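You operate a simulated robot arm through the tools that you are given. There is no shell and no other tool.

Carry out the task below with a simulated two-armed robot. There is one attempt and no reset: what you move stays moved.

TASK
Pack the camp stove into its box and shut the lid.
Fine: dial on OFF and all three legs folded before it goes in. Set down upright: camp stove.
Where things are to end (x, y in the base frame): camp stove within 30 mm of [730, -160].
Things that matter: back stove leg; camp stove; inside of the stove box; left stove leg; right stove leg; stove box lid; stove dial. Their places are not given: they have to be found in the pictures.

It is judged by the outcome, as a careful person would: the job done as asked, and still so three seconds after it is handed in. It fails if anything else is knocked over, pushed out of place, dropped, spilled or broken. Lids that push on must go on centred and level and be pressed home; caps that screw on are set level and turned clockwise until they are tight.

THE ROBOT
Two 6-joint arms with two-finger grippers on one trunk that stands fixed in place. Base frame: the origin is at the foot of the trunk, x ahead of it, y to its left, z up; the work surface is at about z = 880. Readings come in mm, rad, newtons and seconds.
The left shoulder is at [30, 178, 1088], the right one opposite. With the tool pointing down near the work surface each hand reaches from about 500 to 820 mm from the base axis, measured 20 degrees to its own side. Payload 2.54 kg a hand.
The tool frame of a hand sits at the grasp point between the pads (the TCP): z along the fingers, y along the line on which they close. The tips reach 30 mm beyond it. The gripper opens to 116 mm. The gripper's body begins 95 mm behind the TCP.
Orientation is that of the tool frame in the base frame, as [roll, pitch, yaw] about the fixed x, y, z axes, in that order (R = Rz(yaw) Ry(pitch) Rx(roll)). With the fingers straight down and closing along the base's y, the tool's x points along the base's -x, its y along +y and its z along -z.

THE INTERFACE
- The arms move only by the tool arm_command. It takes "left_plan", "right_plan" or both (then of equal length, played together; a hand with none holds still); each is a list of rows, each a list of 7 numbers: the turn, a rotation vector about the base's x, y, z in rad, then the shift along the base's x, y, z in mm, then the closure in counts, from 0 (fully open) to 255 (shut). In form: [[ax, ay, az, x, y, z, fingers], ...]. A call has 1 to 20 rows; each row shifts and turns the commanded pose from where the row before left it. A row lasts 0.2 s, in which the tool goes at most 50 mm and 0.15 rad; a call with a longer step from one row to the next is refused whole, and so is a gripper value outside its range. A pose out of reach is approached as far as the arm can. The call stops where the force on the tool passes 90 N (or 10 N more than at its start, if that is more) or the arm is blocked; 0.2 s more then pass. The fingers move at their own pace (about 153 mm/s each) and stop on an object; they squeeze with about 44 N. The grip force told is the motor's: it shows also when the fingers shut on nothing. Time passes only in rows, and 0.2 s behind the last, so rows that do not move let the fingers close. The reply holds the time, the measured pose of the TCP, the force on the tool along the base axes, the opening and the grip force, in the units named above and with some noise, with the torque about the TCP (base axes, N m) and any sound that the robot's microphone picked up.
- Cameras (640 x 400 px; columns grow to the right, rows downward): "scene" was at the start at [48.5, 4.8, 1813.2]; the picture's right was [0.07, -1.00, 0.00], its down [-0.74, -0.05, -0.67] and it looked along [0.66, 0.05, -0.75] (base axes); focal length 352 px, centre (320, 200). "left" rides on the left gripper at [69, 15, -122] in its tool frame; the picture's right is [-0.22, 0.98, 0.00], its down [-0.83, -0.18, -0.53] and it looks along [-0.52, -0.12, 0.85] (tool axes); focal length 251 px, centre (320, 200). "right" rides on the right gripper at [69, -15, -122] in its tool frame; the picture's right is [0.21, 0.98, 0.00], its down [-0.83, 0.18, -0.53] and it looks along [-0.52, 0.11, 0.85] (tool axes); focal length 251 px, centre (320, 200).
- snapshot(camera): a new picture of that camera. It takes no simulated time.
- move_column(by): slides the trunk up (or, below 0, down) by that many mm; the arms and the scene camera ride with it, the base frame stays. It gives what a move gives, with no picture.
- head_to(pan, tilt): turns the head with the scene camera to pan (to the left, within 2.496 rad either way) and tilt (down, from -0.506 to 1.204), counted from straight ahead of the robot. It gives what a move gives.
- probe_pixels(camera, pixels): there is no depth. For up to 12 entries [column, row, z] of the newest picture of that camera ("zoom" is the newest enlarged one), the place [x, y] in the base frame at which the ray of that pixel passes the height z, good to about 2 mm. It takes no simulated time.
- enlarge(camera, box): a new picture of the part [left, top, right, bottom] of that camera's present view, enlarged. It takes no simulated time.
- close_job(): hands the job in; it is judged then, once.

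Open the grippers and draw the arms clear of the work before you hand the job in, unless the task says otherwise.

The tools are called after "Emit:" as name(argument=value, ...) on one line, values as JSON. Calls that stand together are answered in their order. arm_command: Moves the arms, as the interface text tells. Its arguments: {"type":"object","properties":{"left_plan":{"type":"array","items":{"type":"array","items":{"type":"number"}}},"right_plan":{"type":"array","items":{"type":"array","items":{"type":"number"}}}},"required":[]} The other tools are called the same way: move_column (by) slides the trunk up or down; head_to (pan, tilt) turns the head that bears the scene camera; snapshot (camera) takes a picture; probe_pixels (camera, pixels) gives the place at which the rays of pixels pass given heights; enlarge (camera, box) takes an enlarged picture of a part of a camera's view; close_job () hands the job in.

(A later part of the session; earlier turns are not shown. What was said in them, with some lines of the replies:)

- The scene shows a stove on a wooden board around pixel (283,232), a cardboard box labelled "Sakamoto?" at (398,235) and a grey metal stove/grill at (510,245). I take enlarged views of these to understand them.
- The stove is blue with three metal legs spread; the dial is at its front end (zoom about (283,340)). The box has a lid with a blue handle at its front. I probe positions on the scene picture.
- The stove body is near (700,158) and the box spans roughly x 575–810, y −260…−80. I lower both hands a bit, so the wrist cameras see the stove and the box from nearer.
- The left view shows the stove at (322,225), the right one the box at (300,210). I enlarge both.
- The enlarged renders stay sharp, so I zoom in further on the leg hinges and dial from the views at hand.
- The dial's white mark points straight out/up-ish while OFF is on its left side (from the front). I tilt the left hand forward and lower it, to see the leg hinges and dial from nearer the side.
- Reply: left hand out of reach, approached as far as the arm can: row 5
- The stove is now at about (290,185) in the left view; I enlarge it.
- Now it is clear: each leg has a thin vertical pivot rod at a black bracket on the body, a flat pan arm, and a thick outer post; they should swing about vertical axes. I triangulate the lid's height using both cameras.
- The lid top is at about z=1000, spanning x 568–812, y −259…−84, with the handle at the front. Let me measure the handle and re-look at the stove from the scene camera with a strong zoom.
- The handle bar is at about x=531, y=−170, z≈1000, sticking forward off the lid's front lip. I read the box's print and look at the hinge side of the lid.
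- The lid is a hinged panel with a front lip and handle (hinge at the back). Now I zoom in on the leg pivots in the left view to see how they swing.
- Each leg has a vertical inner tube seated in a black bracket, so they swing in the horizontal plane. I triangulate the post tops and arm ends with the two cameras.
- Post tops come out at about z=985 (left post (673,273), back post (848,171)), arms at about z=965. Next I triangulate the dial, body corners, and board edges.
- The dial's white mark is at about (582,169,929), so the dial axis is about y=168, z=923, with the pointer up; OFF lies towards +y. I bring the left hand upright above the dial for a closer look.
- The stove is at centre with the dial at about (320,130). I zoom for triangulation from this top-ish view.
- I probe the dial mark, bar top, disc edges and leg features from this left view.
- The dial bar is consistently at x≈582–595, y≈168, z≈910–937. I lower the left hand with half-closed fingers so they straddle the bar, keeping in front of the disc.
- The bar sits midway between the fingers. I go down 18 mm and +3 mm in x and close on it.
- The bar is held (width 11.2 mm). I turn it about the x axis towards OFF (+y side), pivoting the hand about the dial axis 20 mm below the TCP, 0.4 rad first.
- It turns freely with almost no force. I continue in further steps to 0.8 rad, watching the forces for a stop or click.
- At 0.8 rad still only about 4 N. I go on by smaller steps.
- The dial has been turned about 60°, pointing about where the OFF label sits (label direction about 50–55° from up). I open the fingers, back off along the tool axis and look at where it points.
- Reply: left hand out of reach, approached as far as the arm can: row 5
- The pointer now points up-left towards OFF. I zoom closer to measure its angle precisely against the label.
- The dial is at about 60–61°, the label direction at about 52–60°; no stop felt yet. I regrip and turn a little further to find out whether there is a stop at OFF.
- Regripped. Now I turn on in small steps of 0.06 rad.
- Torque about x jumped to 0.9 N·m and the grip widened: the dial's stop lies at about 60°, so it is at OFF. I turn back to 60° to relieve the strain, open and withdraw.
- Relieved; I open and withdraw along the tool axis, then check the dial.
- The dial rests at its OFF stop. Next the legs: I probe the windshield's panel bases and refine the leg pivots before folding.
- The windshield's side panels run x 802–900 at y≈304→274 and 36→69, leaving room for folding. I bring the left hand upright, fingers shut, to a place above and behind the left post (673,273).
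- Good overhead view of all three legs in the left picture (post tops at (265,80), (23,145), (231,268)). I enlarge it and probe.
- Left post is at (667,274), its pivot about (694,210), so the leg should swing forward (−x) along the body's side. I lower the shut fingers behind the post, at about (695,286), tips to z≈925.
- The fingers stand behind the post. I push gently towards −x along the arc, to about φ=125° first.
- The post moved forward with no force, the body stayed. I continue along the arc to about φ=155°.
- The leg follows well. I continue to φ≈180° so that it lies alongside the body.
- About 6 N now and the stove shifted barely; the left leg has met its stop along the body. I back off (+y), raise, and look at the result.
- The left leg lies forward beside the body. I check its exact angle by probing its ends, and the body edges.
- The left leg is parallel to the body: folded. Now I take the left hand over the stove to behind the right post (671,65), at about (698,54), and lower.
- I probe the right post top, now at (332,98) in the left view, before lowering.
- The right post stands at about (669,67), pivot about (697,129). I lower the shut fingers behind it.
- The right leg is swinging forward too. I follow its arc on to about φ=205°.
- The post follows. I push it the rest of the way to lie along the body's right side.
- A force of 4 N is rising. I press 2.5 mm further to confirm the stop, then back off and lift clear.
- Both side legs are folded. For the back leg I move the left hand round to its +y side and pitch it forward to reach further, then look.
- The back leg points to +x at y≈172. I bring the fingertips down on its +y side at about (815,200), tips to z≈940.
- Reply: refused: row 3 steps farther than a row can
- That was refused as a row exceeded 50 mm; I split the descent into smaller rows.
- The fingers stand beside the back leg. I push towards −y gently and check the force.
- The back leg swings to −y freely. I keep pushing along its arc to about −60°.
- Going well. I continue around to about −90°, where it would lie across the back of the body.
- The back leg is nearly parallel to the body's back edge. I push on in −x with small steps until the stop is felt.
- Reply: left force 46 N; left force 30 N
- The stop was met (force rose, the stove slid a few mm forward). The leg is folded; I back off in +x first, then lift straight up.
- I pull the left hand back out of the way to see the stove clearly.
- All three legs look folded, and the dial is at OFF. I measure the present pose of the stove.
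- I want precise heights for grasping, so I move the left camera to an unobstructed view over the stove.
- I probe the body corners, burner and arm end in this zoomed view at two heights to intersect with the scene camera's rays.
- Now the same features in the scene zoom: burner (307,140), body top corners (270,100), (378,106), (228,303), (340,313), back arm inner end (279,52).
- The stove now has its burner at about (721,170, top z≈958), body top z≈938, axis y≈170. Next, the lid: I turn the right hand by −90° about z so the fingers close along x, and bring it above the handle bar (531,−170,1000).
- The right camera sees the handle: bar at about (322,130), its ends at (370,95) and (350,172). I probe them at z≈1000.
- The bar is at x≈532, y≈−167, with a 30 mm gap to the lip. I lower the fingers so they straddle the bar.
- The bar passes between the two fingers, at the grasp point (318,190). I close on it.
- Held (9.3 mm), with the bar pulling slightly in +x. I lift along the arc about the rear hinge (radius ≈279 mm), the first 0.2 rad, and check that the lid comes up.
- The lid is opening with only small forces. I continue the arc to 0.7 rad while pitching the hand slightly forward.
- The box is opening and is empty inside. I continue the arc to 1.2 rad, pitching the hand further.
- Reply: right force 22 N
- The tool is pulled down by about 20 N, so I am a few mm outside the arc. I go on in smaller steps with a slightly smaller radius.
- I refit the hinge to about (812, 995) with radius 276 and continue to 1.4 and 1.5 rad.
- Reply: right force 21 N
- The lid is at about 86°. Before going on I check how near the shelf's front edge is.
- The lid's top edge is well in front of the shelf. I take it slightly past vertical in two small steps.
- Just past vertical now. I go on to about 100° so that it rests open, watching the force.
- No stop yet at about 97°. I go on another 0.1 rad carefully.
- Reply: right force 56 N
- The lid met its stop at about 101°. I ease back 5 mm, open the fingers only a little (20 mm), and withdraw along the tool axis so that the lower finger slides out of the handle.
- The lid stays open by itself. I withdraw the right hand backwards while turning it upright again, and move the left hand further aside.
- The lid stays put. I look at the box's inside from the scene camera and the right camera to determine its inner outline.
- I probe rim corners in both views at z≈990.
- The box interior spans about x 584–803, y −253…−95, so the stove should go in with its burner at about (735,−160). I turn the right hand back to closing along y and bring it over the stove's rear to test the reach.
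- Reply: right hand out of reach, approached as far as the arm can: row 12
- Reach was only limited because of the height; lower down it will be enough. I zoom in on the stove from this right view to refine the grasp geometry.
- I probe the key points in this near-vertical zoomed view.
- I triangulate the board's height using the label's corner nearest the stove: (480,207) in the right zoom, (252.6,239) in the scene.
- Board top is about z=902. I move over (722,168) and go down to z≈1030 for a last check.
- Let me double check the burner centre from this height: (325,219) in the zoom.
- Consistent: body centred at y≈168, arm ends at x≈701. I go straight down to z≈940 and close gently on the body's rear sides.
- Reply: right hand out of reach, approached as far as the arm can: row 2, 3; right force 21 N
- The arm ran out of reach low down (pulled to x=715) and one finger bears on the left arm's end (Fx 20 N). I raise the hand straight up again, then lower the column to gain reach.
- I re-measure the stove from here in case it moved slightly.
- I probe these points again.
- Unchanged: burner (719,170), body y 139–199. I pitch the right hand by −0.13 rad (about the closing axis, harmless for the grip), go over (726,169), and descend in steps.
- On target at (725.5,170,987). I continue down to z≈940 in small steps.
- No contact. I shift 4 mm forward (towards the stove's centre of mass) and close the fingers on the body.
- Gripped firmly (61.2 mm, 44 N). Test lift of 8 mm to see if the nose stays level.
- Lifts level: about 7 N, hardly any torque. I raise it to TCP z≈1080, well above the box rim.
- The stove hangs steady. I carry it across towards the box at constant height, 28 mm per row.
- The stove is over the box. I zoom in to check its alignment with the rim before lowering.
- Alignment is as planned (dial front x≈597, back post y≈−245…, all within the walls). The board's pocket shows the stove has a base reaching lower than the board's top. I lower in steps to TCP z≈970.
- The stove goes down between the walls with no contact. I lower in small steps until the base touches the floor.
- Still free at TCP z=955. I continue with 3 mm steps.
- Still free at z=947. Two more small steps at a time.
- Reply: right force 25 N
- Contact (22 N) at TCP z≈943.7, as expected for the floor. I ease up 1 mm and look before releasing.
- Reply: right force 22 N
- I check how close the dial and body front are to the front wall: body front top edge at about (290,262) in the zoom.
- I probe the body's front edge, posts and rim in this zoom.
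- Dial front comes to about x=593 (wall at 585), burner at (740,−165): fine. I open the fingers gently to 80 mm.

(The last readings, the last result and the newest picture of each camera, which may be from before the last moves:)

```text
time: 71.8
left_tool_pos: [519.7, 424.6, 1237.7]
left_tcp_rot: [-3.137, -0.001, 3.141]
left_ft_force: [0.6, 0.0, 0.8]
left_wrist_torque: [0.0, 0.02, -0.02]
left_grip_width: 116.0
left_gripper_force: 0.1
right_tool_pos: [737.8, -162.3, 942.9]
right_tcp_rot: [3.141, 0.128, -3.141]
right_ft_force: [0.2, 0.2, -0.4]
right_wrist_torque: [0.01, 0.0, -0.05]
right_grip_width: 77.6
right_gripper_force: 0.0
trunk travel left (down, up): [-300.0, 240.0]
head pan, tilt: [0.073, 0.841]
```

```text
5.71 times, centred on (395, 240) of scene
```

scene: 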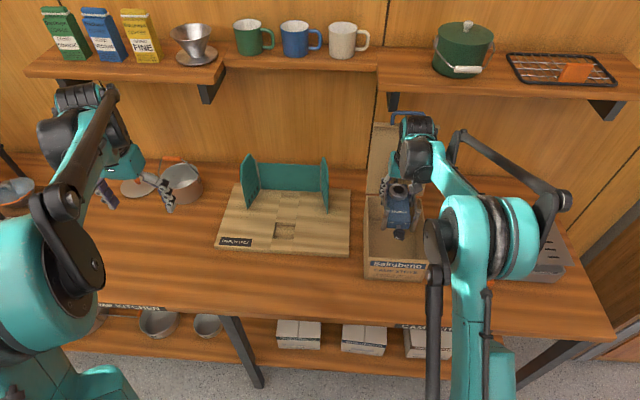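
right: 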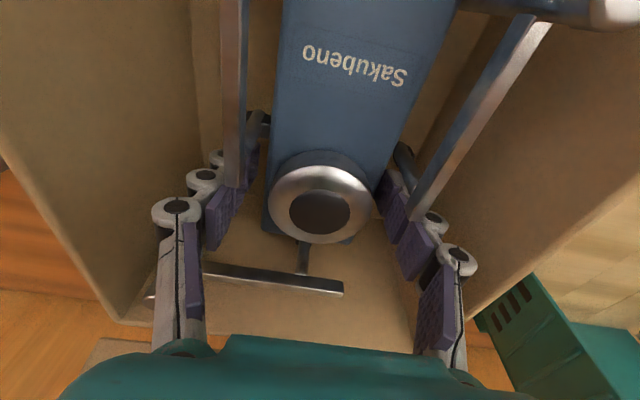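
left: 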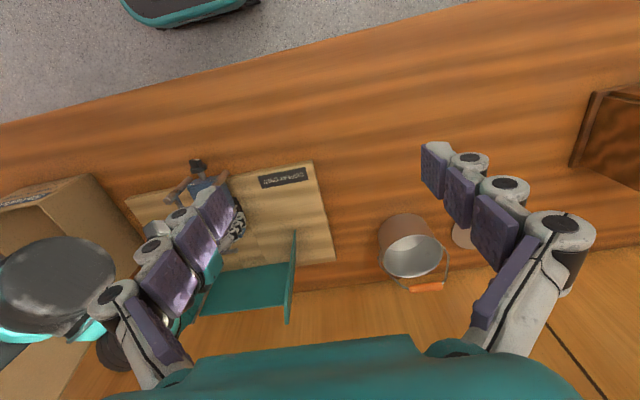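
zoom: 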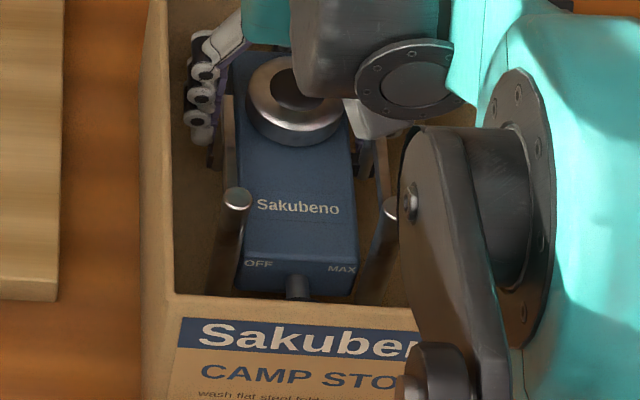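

The stove stands by itself. I raise the right hand straight up out of the box.

Emit:
arm_command(right_plan=[[0, 0, 0, 0, 0, 12, 85], [0, 0, 0, 0, 0, 25, 85], [0, 0, 0, 0, 0, 40, 85], [0, 0, 0, -5, 0, 45, 85], [0, 0.06, 0, -20, 0, 45, 85], [0, 0.07, 0, -40, 0, 20, 85]])

Emit:
snapshot(camera="right")

Emit:
snapshot(camera="scene")

```text
time: 73.2
left_tool_pos: [517.3, 425.5, 1238.6]
left_tcp_rot: [-3.136, -0.002, 3.141]
left_ft_force: [0.0, 0.4, 0.1]
left_wrist_torque: [0.0, -0.04, 0.01]
left_grip_width: 116.1
left_gripper_force: 0.1
right_tool_pos: [671.4, -164.1, 1131.6]
right_tcp_rot: [3.14, 0.001, -3.14]
right_ft_force: [0.7, -0.4, 0.9]
right_wrist_torque: [-0.02, -0.04, -0.02]
right_grip_width: 77.4
right_gripper_force: 0.1
trunk travel left (down, up): [-300.0, 240.0]
head pan, tilt: [0.073, 0.841]
```

```text
taken
```

right: 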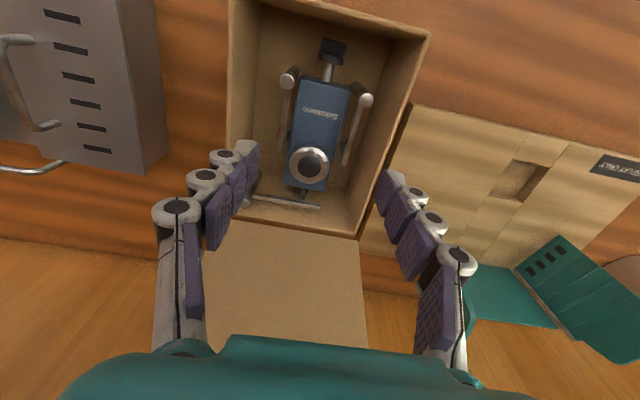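

```text
taken
```

scene: 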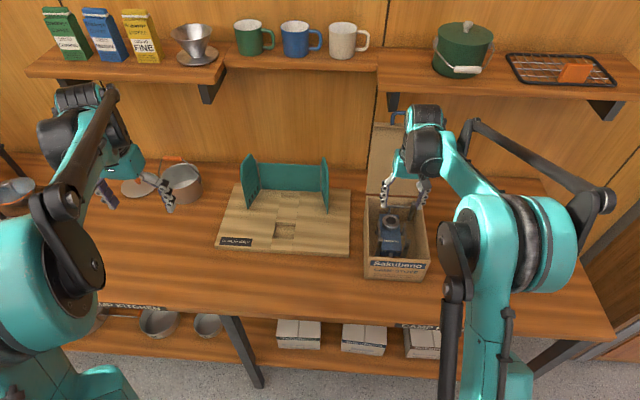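

The stove stands in the box. I zoom in to confirm the legs and dial are still as they should be.

Emit:
enlarge(camera="right", box=[220, 0, 440, 240])

Emit:
probe_pixels(camera="right", pixels=[[312, 165, 961], [289, 75, 988], [366, 100, 988], [283, 138, 972], [347, 162, 972], [255, 200, 988]])

Emit:
enlarge(camera="scene", box=[360, 190, 440, 290])

```text
1.67 times, centred on (330, 120) of right
```

zoom: 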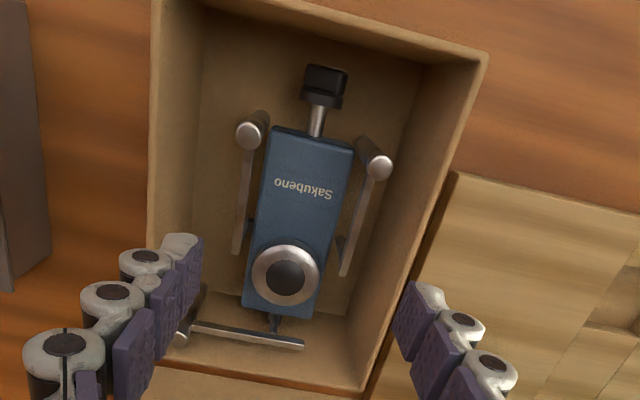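

```text
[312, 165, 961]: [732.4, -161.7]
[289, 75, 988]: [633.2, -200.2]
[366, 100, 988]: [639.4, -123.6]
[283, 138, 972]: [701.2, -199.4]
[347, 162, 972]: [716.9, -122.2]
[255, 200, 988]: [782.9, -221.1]
```

```text
4.00 times, centred on (400, 240) of scene
```

zoom: 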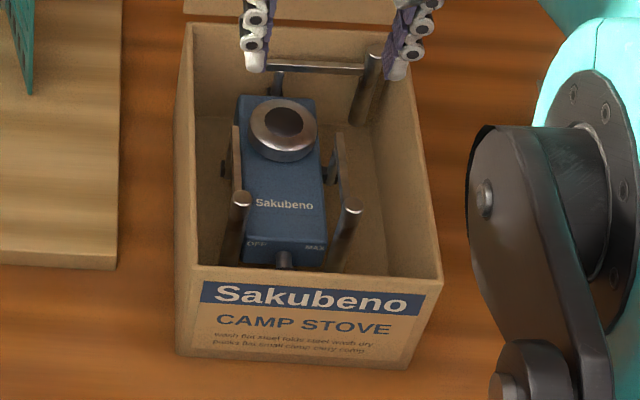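

All is well: burner at (733,−162), legs folded, dial OFF. Now to shut the lid I reverse the opening: first raise and turn the right hand −90° about z.

Emit:
arm_command(right_plan=[[0, 0, -0.1428, 0, 0, 12, 189], [0, 0, -0.1428, 0, 0, 12, 189], [0, 0, -0.1428, 0, 0, 12, 189], [0, 0, -0.1428, 0, 0, 12, 189], [0, 0, -0.1428, 0, 0, 12, 189], [0, 0, -0.1428, 0, 0, 12, 189], [0, 0, -0.1428, 0, 0, 15, 189], [0, 0, -0.1428, 0, 0, 15, 189], [0, 0, -0.1428, 0, 0, 20, 189], [0, 0, -0.1428, 0, 0, 20, 189], [0, 0, -0.1428, 0, -3, 20, 189]])

Emit:
arm_command(right_plan=[[0, -0.147, 0, 5, 0, 5, 189], [0, -0.147, 0, 5, 0, 2, 189], [0, -0.147, 0, 5, 0, 0, 189], [0, -0.147, 0, 10, 0, 0, 189], [0, -0.147, 0, 10, 0, 0, 189], [0, -0.147, 0, 15, 0, 0, 189], [0, -0.147, 0, 15, 0, 0, 189]])

Emit:
snapshot(camera="right")

Emit:
snapshot(camera="scene")

```text
time: 75.6
left_tool_pos: [518.7, 424.6, 1238.6]
left_tcp_rot: [-3.137, 0.0, 3.141]
left_ft_force: [-0.1, 0.0, 1.2]
left_wrist_torque: [0.04, 0.02, -0.01]
left_grip_width: 116.2
left_gripper_force: 0.0
right_tool_pos: [673.2, -165.8, 1292.7]
right_tcp_rot: [3.14, 0.0, 1.569]
right_ft_force: [-0.1, 0.8, 0.2]
right_wrist_torque: [0.03, -0.04, -0.01]
right_grip_width: 30.1
right_gripper_force: 0.1
trunk travel left (down, up): [-300.0, 240.0]
head pan, tilt: [0.073, 0.841]
```

```text
time: 77.2
left_tool_pos: [520.2, 424.8, 1237.6]
left_tcp_rot: [-3.136, -0.002, 3.141]
left_ft_force: [0.4, -0.3, -0.1]
left_wrist_torque: [0.0, 0.02, 0.01]
left_grip_width: 116.3
left_gripper_force: 0.0
right_tool_pos: [738.6, -165.2, 1298.2]
right_tcp_rot: [2.109, 0.001, 1.571]
right_ft_force: [0.6, 0.6, 0.0]
right_wrist_torque: [0.03, -0.01, -0.01]
right_grip_width: 30.1
right_gripper_force: 0.0
trunk travel left (down, up): [-300.0, 240.0]
head pan, tilt: [0.073, 0.841]
```

```text
taken
```

right: 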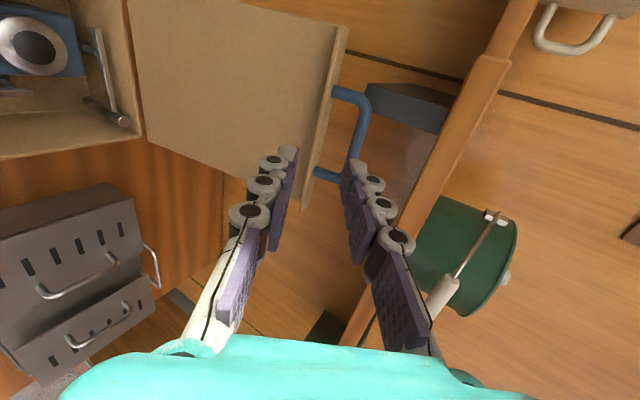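

```text
taken
```

scene: 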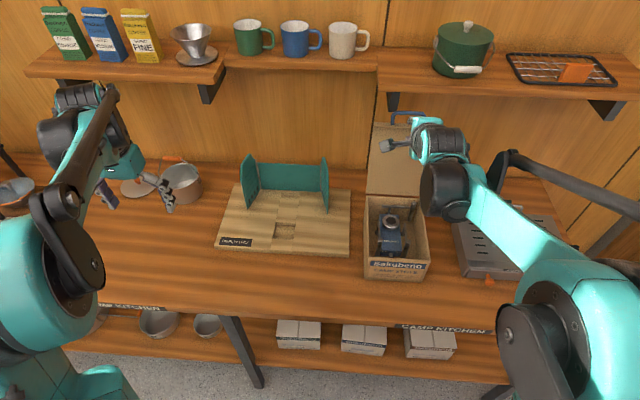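

The handle bar is visible at (360,130). I move to the pre-grasp point in line with it and look again.

Emit:
arm_command(right_plan=[[0, 0, 0, 32, -1, 1, 189], [0, 0, 0, 33, -1, 0.5, 189]])

Emit:
snapshot(camera="right")

```text
time: 77.8
left_tool_pos: [519.9, 425.1, 1237.2]
left_tcp_rot: [-3.137, -0.001, 3.141]
left_ft_force: [1.4, -0.3, 0.3]
left_wrist_torque: [-0.03, 0.03, 0.0]
left_grip_width: 116.1
left_gripper_force: 0.1
right_tool_pos: [804.9, -168.2, 1300.2]
right_tcp_rot: [2.112, 0.002, 1.57]
right_ft_force: [0.1, -1.0, -0.3]
right_wrist_torque: [0.0, -0.03, 0.02]
right_grip_width: 30.2
right_gripper_force: 0.0
trunk travel left (down, up): [-300.0, 240.0]
head pan, tilt: [0.073, 0.841]
```

```text
taken
```

right: 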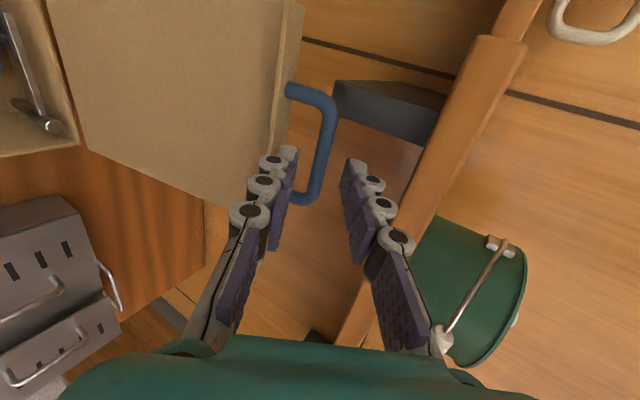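

The bar lies between the finger tips' line. I advance along the tool axis in two stages.

Emit:
arm_command(right_plan=[[0, 0, 0, 17, 0, -10.2, 189], [0, 0, 0, 17, 0, -10.2, 189]])

Emit:
enlarge(camera="right", box=[220, 80, 420, 260])

```text
time: 78.4
left_tool_pos: [519.9, 424.5, 1237.6]
left_tcp_rot: [-3.137, 0.0, 3.14]
left_ft_force: [-0.8, 0.0, 0.0]
left_wrist_torque: [0.01, -0.02, 0.03]
left_grip_width: 116.1
left_gripper_force: 0.0
right_tool_pos: [838.2, -166.8, 1280.0]
right_tcp_rot: [2.111, 0.0, 1.571]
right_ft_force: [0.1, 0.6, -0.4]
right_wrist_torque: [-0.03, 0.01, 0.0]
right_grip_width: 30.0
right_gripper_force: 0.0
trunk travel left (down, up): [-300.0, 240.0]
head pan, tilt: [0.073, 0.841]
```

```text
2.22 times, centred on (320, 170) of right
```

zoom: 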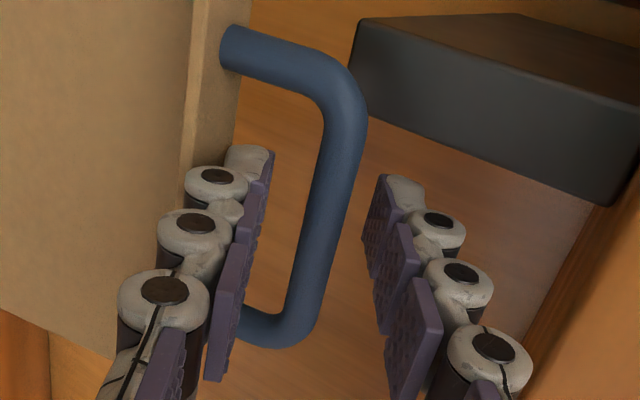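

The bar is between the fingers, the lower finger entering the loop. I advance 17 mm more and close.

Emit:
arm_command(right_plan=[[0, 0, 0, 14.5, 0, -8.8, 189], [0, 0, 0, 0, 0, 0, 220], [0, 0, 0, 0, 0, 0, 255], [0, 0, 0, 0, 0, 0, 255]])

Emit:
enlarge(camera="right", box=[220, 80, 420, 260])

```text
time: 79.4
left_tool_pos: [519.5, 425.1, 1237.0]
left_tcp_rot: [-3.136, 0.0, 3.138]
left_ft_force: [-0.9, 0.2, 0.0]
left_wrist_torque: [0.0, -0.02, -0.02]
left_grip_width: 116.0
left_gripper_force: 0.0
right_tool_pos: [851.7, -167.5, 1271.0]
right_tcp_rot: [2.111, -0.001, 1.571]
right_ft_force: [-0.4, -0.4, -3.3]
right_wrist_torque: [0.39, -0.05, -0.29]
right_grip_width: 8.9
right_gripper_force: 35.4
trunk travel left (down, up): [-300.0, 240.0]
head pan, tilt: [0.073, 0.841]
```

```text
2.22 times, centred on (320, 170) of right
```

zoom: 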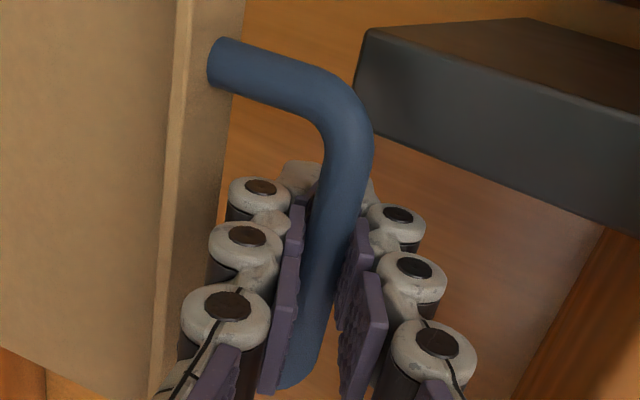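

Held again. I swing the lid back forward along the same arc, first three steps.

Emit:
arm_command(right_plan=[[0, 0.08, 0, -27.7, 0, 4.5, 255], [0, 0.08, 0, -26.9, 0, 1.5, 255], [0, 0.07, 0, -27, 0, -1.2, 255]])

Emit:
snapshot(camera="right")

```text
time: 80.2
left_tool_pos: [522.3, 425.5, 1235.6]
left_tcp_rot: [-3.136, -0.004, 3.141]
left_ft_force: [0.1, -0.6, 0.3]
left_wrist_torque: [0.01, 0.01, -0.02]
left_grip_width: 116.2
left_gripper_force: 0.0
right_tool_pos: [773.4, -166.4, 1271.0]
right_tcp_rot: [2.349, 0.0, 1.57]
right_ft_force: [3.9, 1.9, -33.2]
right_wrist_torque: [0.21, -0.07, -0.17]
right_grip_width: 9.1
right_gripper_force: 36.0
trunk travel left (down, up): [-300.0, 240.0]
head pan, tilt: [0.073, 0.841]
```

```text
taken
```

right: 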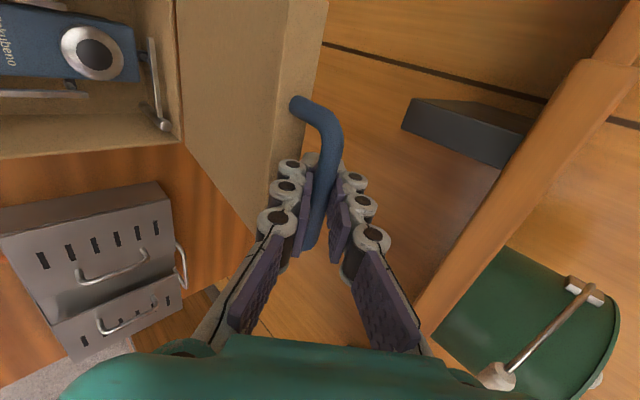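

The pull (−33 N in z) shows the bar sits right at the TCP, so the arc radius is 279 mm. I continue with corrected steps.

Emit:
arm_command(right_plan=[[0, 0.07, 0, -22.4, 0, -4.1, 255], [0, 0.08, 0, -26.9, 0, -7.4, 255]])

Emit:
snapshot(camera="scene")

```text
time: 80.8
left_tool_pos: [521.6, 424.6, 1236.5]
left_tcp_rot: [-3.136, -0.003, -3.141]
left_ft_force: [0.0, -0.1, -0.1]
left_wrist_torque: [-0.05, 0.0, 0.0]
left_grip_width: 115.9
left_gripper_force: 0.2
right_tool_pos: [723.4, -168.3, 1261.6]
right_tcp_rot: [2.494, 0.0, 1.571]
right_ft_force: [7.1, 2.1, -22.5]
right_wrist_torque: [0.35, -0.04, -0.02]
right_grip_width: 9.3
right_gripper_force: 35.4
trunk travel left (down, up): [-300.0, 240.0]
head pan, tilt: [0.073, 0.841]
```

```text
taken
```

scene: 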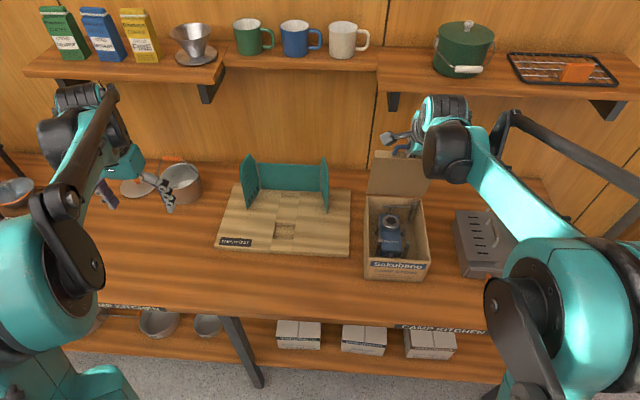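

The force still pulls down 22 N, so my path is a few mm outside; commands continue from the commanded pose. I correct inward and go on by two steps.

Emit:
arm_command(right_plan=[[0, 0.08, 0, -22, 0, -16.5, 255], [0, 0.08, 0, -24.6, 0, -12.5, 255]])

Emit:
snapshot(camera="right")

```text
time: 81.4
left_tool_pos: [517.7, 424.5, 1239.4]
left_tcp_rot: [-3.135, 0.0, 3.14]
left_ft_force: [0.2, -0.5, -0.6]
left_wrist_torque: [0.01, 0.03, -0.04]
left_grip_width: 115.9
left_gripper_force: 0.0
right_tool_pos: [671.4, -167.2, 1236.3]
right_tcp_rot: [2.648, 0.001, 1.571]
right_ft_force: [-6.5, 0.0, 11.5]
right_wrist_torque: [-0.01, -0.13, 0.0]
right_grip_width: 9.0
right_gripper_force: 35.2
trunk travel left (down, up): [-300.0, 240.0]
head pan, tilt: [0.073, 0.841]
```

```text
taken
```

right: 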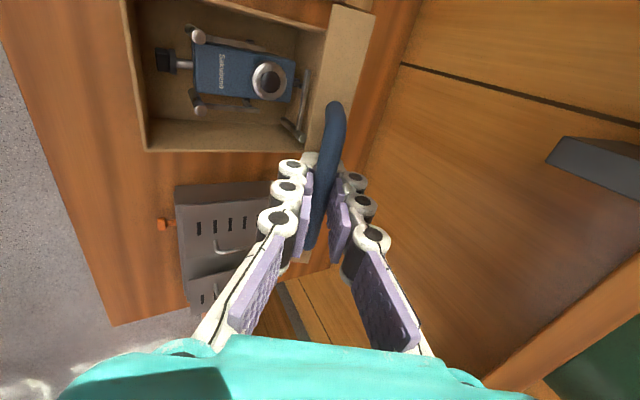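

Forces are small now (13 N). With radius 279 I go on three steps.

Emit:
arm_command(right_plan=[[0, 0.08, 0, -24.5, 0, -13.4, 255], [0, 0.08, 0, -21.8, 0, -17.3, 255], [0, 0.08, 0, -20, 0, -19.4, 255]])

Emit:
snapshot(camera="scene")

```text
time: 82.2
left_tool_pos: [520.0, 424.5, 1237.0]
left_tcp_rot: [-3.136, -0.002, -3.14]
left_ft_force: [-0.1, 0.2, -0.1]
left_wrist_torque: [0.0, 0.0, -0.01]
left_grip_width: 116.1
left_gripper_force: 0.1
right_tool_pos: [607.5, -167.2, 1186.0]
right_tcp_rot: [2.892, 0.001, 1.57]
right_ft_force: [3.6, 2.4, -1.7]
right_wrist_torque: [-0.22, -0.11, 0.17]
right_grip_width: 9.1
right_gripper_force: 35.6
trunk travel left (down, up): [-300.0, 240.0]
head pan, tilt: [0.073, 0.841]
```

```text
taken
```

scene: 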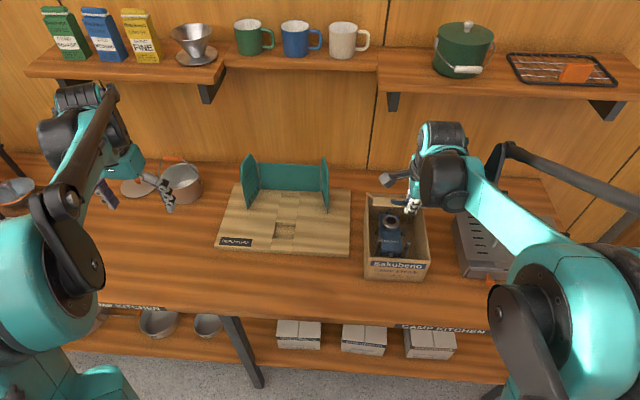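

Nearly force-free at 43°. I lower it on to about 0.25 rad.

Emit:
arm_command(right_plan=[[0, 0.08, 0, -18, 0, -21.3, 255], [0, 0.08, 0, -15.8, 0, -23.1, 255], [0, 0.07, 0, -13.3, 0, -24.4, 255], [0, 0.02, 0, -10.9, 0, -25.7, 255]])

Emit:
snapshot(camera="right")

```text
time: 83.2
left_tool_pos: [520.4, 425.9, 1237.7]
left_tcp_rot: [-3.137, -0.002, -3.141]
left_ft_force: [-0.2, 0.0, -0.4]
left_wrist_torque: [0.0, 0.02, -0.01]
left_grip_width: 116.3
left_gripper_force: 0.0
right_tool_pos: [549.9, -167.1, 1091.1]
right_tcp_rot: [3.141, -0.001, 1.573]
right_ft_force: [4.7, 2.2, -1.9]
right_wrist_torque: [-0.14, -0.02, 0.44]
right_grip_width: 8.6
right_gripper_force: 35.1
trunk travel left (down, up): [-300.0, 240.0]
head pan, tilt: [0.073, 0.841]
```

```text
taken
```

right: 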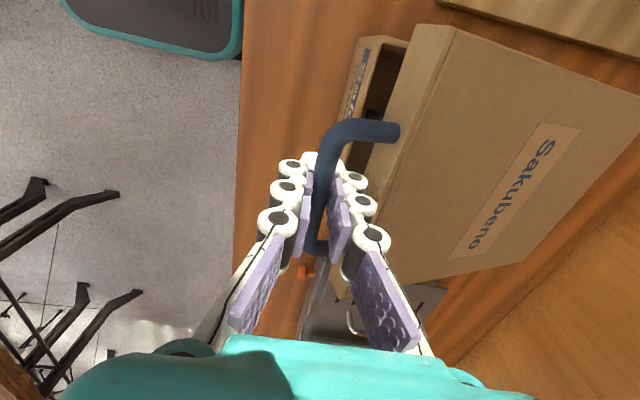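

The lid is at 20°. I go on lowering to about 4°.

Emit:
arm_command(right_plan=[[0, 0, 0, -8.2, 0, -26.7, 255], [0, 0, 0, -5.6, 0, -27.3, 255], [0, 0, 0, -2.4, 0, -20, 255]])

Emit:
snapshot(camera="right")

Emit:
enlarge(camera="scene", box=[350, 190, 450, 290])

```text
time: 84.0
left_tool_pos: [520.0, 426.1, 1237.1]
left_tcp_rot: [-3.138, -0.002, -3.141]
left_ft_force: [0.2, 0.9, -0.1]
left_wrist_torque: [0.0, 0.01, 0.0]
left_grip_width: 116.0
left_gripper_force: 0.0
right_tool_pos: [534.3, -167.9, 1016.3]
right_tcp_rot: [3.14, -0.001, 1.57]
right_ft_force: [10.0, 0.7, -0.4]
right_wrist_torque: [-0.34, 0.06, 0.51]
right_grip_width: 9.0
right_gripper_force: 35.2
trunk travel left (down, up): [-300.0, 240.0]
head pan, tilt: [0.073, 0.841]
```

```text
taken
```

right: 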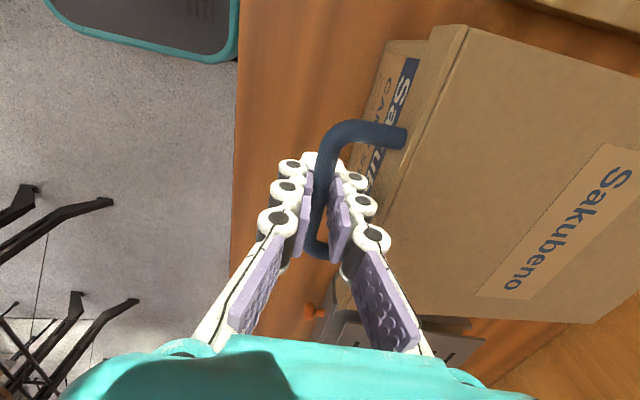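

```text
4.00 times, centred on (400, 240) of scene
```

zoom: 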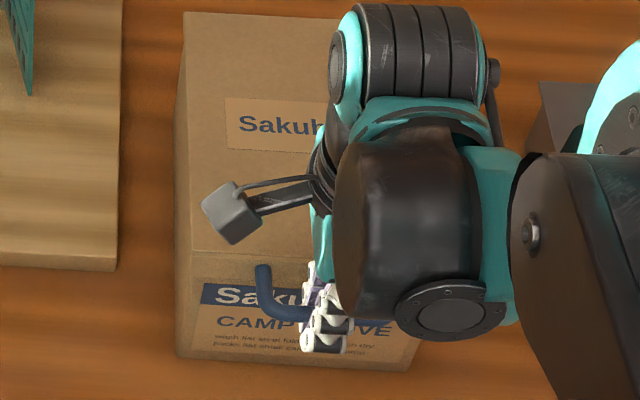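

Nearly shut. I lower by 4 mm steps until it seats.

Emit:
arm_command(right_plan=[[0, 0, 0, -0.3, 0, -5, 255], [0, 0, 0, -0.2, 0, -5, 255], [0, 0, 0, 0, 0, -4, 255]])

```text
time: 84.8
left_tool_pos: [522.1, 424.7, 1237.2]
left_tcp_rot: [-3.135, -0.002, -3.141]
left_ft_force: [-0.9, 0.4, 0.0]
left_wrist_torque: [-0.01, 0.01, -0.04]
left_grip_width: 116.0
left_gripper_force: 0.0
right_tool_pos: [534.0, -167.5, 1002.5]
right_tcp_rot: [3.141, 0.0, 1.57]
right_ft_force: [17.3, -1.1, 1.3]
right_wrist_torque: [-0.3, 0.05, 0.56]
right_grip_width: 9.3
right_gripper_force: 34.6
trunk travel left (down, up): [-300.0, 240.0]
head pan, tilt: [0.073, 0.841]
```

The TCP is back at its starting height (1002.5). I press down 3 mm more to check that it is seated.

Emit:
arm_command(right_plan=[[0, 0, 0, 0, 0, -2, 255], [0, 0, 0, 0, 0, -2, 255]])

Emit:
enlarge(camera="right", box=[300, 20, 480, 220])

```text
time: 85.4
left_tool_pos: [521.2, 424.8, 1237.0]
left_tcp_rot: [-3.137, -0.003, 3.141]
left_ft_force: [-0.3, -0.3, -0.4]
left_wrist_torque: [-0.01, -0.01, -0.01]
left_grip_width: 116.1
left_gripper_force: 0.1
right_tool_pos: [534.7, -168.0, 998.0]
right_tcp_rot: [3.139, 0.0, 1.571]
right_ft_force: [18.9, -1.1, -0.1]
right_wrist_torque: [-0.15, 0.02, 0.56]
right_grip_width: 9.1
right_gripper_force: 34.9
trunk travel left (down, up): [-300.0, 240.0]
head pan, tilt: [0.073, 0.841]
```

```text
2.00 times, centred on (390, 120) of right
```

zoom: 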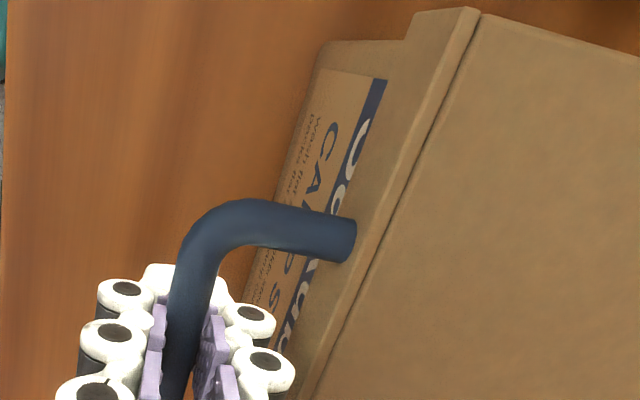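

No resistance yet at 998; I go on by 2 mm steps.

Emit:
arm_command(right_plan=[[0, 0, 0, 0, 0, -2, 255], [0, 0, 0, 0, 0, -2, 255]])

Emit:
snapshot(camera="right")

```text
time: 86.0
left_tool_pos: [522.0, 424.4, 1235.7]
left_tcp_rot: [-3.137, -0.001, 3.14]
left_ft_force: [-0.3, 0.0, -0.3]
left_wrist_torque: [0.02, 0.0, 0.0]
left_grip_width: 115.8
left_gripper_force: 0.1
right_tool_pos: [534.2, -167.5, 993.9]
right_tcp_rot: [3.141, -0.001, 1.571]
right_ft_force: [18.8, -0.8, 0.2]
right_wrist_torque: [-0.22, 0.03, 0.55]
right_grip_width: 9.1
right_gripper_force: 35.5
trunk travel left (down, up): [-300.0, 240.0]
head pan, tilt: [0.073, 0.841]
```

```text
taken
```

right: 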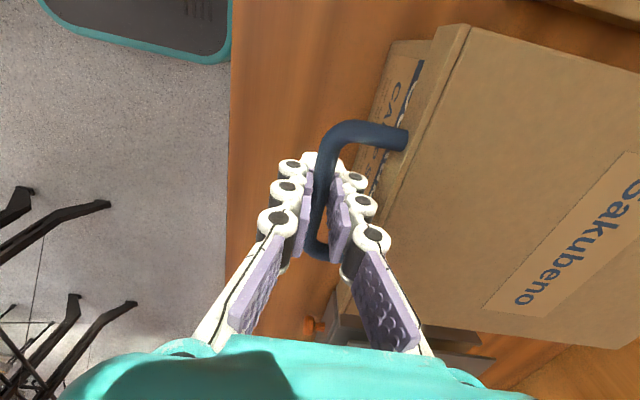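

Still free; two more steps.

Emit:
arm_command(right_plan=[[0, 0, 0, 0, 0, -2, 255], [0, 0, 0, 0, 0, -2, 255]])

Emit:
enlarge(camera="scene", box=[350, 230, 450, 290])

```text
time: 86.6
left_tool_pos: [521.6, 425.4, 1237.5]
left_tcp_rot: [-3.136, -0.002, -3.141]
left_ft_force: [-0.2, -0.6, 0.0]
left_wrist_torque: [0.01, 0.0, -0.02]
left_grip_width: 115.8
left_gripper_force: 0.1
right_tool_pos: [533.9, -167.4, 991.7]
right_tcp_rot: [3.138, 0.0, 1.57]
right_ft_force: [25.4, -4.7, 29.6]
right_wrist_torque: [-0.03, -0.01, 0.57]
right_grip_width: 9.1
right_gripper_force: 35.7
trunk travel left (down, up): [-300.0, 240.0]
head pan, tilt: [0.073, 0.841]
```

```text
6.40 times, centred on (400, 260) of scene
```

zoom: 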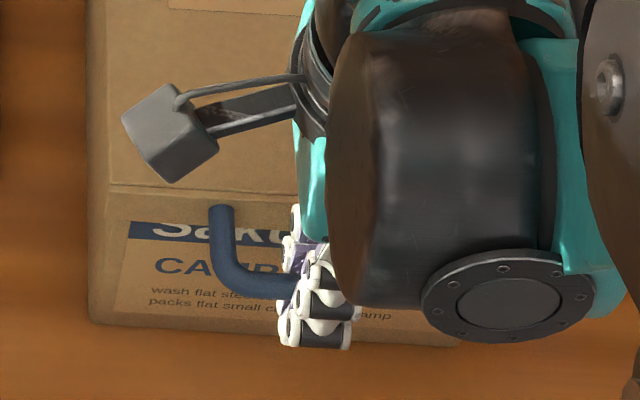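

It has seated: 30 N at z≈991.7, and the lip covers the print as at the beginning. I open the fingers and raise the hand.

Emit:
arm_command(right_plan=[[0, 0, 0, 0, 0, 1.5, 255], [0, 0, 0, 0, 0, 0, 200], [0, 0, 0, -1, 0, 0, 180], [0, 0, 0, 0, 0, 0, 180], [0, 0, 0, 0, 0, 20, 180], [0, 0, 0, 0, 0, 40, 180], [0, 0, 0, 0, 0, 45, 180]])

Emit:
snapshot(camera="right")

Emit:
enlarge(camera="scene", box=[350, 180, 450, 290])

```text
time: 88.2
left_tool_pos: [517.7, 426.0, 1237.5]
left_tcp_rot: [-3.136, -0.001, -3.141]
left_ft_force: [-1.1, 0.6, 0.0]
left_wrist_torque: [0.0, -0.02, -0.02]
left_grip_width: 116.2
left_gripper_force: 0.0
right_tool_pos: [531.2, -168.2, 1098.8]
right_tcp_rot: [3.139, -0.001, 1.569]
right_ft_force: [-0.1, -0.7, 0.6]
right_wrist_torque: [0.0, -0.04, 0.0]
right_grip_width: 34.2
right_gripper_force: 0.1
trunk travel left (down, up): [-300.0, 240.0]
head pan, tilt: [0.073, 0.841]
```

```text
taken
```

right: 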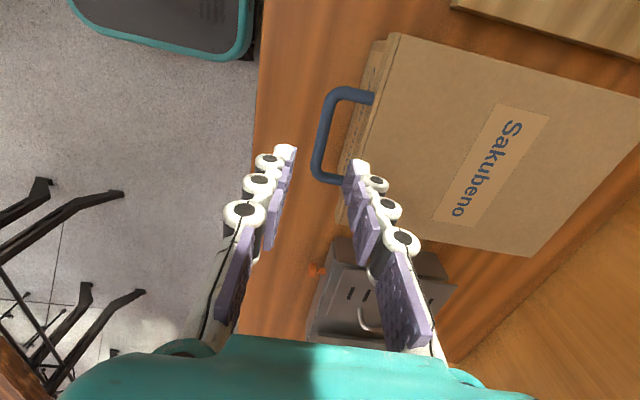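

```text
3.64 times, centred on (400, 235) of scene
```

zoom: 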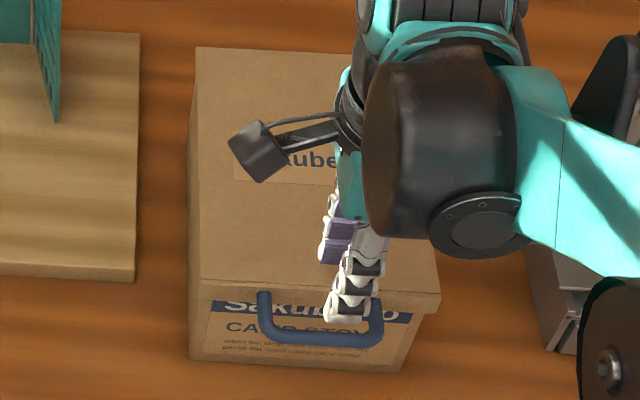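

The lid lies exactly as in the first pictures, shut. I open the grippers and draw both arms up and clear.

Emit:
arm_command(left_plan=[[0, 0, 0, 0, 0, 20, 0], [0, 0, 0, 0, 0, 30, 0], [0, 0, 0, 0, 0, 30, 0], [0, 0, 0, 0, 0, 30, 0], [0, 0, 0, 0, 0, 30, 0], [0, 0, 0, 0, 0, 0, 0]], right_plan=[[0, 0, 0, 0, 0, 40, 180], [0, 0, 0, 0, -5, 45, 0], [0, 0, 0, 0, -10, 45, 0], [0, 0, 0, 0, -20, 45, 0], [0, 0, 0, 0, -20, 45, 0], [0, 0, 0, 0, -20, 30, 0]])

Emit:
snapshot(camera="scene")

Emit:
snapshot(camera="right")

Emit:
snapshot(camera="left")

```text
time: 89.6
left_tool_pos: [517.8, 424.4, 1378.3]
left_tcp_rot: [-3.137, 0.0, 3.141]
left_ft_force: [0.5, -1.2, -0.1]
left_wrist_torque: [0.03, 0.0, 0.02]
left_grip_width: 116.1
left_gripper_force: 0.1
right_tool_pos: [531.3, -242.5, 1349.1]
right_tcp_rot: [3.139, 0.0, 1.572]
right_ft_force: [0.3, 0.7, -0.1]
right_wrist_torque: [-0.01, 0.0, 0.01]
right_grip_width: 116.0
right_gripper_force: 0.1
trunk travel left (down, up): [-300.0, 240.0]
head pan, tilt: [0.073, 0.841]
```

```text
taken
```

scene: 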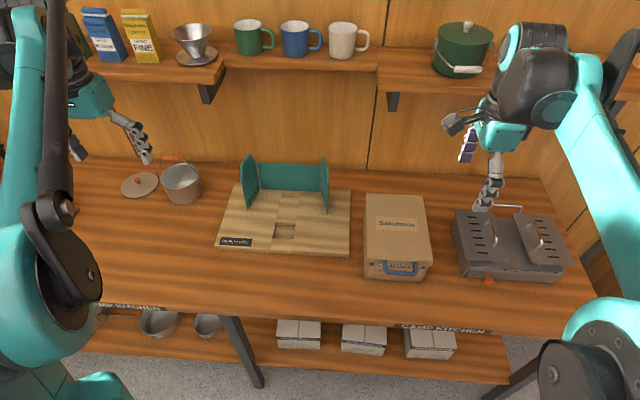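

```text
taken
```

right: 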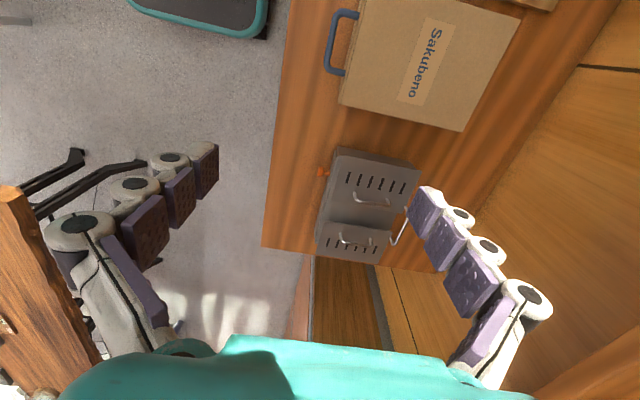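

```text
taken
```

left: 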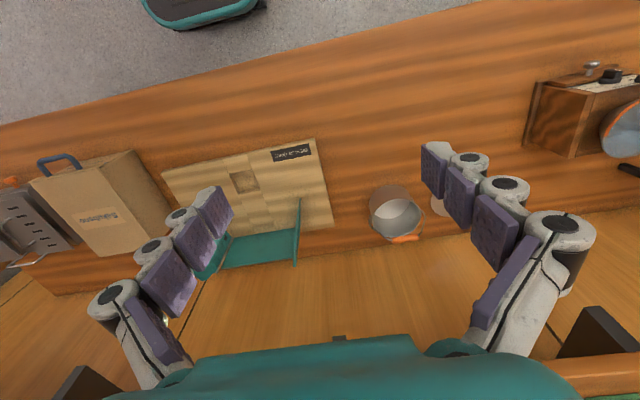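

Everything else stands as before. I check closely for any gap under the lid.

Emit:
enlarge(camera="scene", box=[355, 185, 440, 290])

Emit:
enlarge(camera="left", box=[20, 140, 190, 260])

Emit:
probe_pixels(camera="scene", pixels=[[366, 194, 1000], [423, 196, 1000], [367, 257, 1000], [433, 261.6, 1000]])

```text
3.81 times, centred on (398, 238) of scene
```

zoom: 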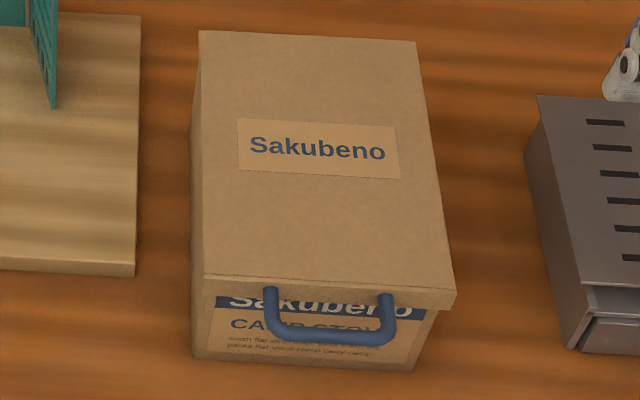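

```text
3.33 times, centred on (105, 200) of left
```

zoom: 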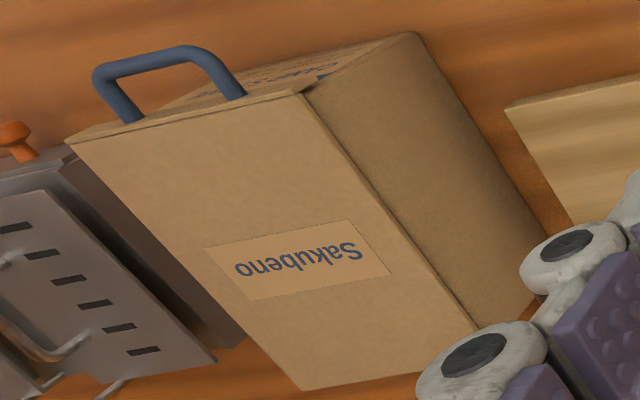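

```text
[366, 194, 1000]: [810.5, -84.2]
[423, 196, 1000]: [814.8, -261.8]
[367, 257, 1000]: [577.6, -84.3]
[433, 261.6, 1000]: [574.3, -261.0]
```

The lid is flush and the box unmoved, with the stove inside (dial OFF, legs folded, about (733,−162)). Both grippers are open and clear, so I hand the job in.

Emit:
close_job()

```text
The job is handed in.
```

I packed the camp stove into its box, shut the lid and handed the job in; I don't have the verdict yet.

- **Dial:** it is turned to OFF and rests against its stop.
- **Legs:** all three are folded. The side legs lie along the body and the back leg across its rear.
- **Stove position:** it stands upright, with the burner at about (733, -162), roughly 4 mm from [730, -160]. I took the burner as the stove's centre. Measured from the middle of the body instead, it would be about 20–25 mm off, still within the 30 mm limit.
- **Lid:** it is seated, with no gap visible in the final pictures. The box measures where it did at the start.
- **Forces:** while folding the back leg I pushed past its stop (about 40 N), and the stove slid a few millimetres on the board. Swinging the lid shut pulled upward on the box with up to about 33 N. The pictures show no lasting shift from either.

In the final pictures everything else stands as it did at the start. Both grippers are open and the arms are clear of the work.
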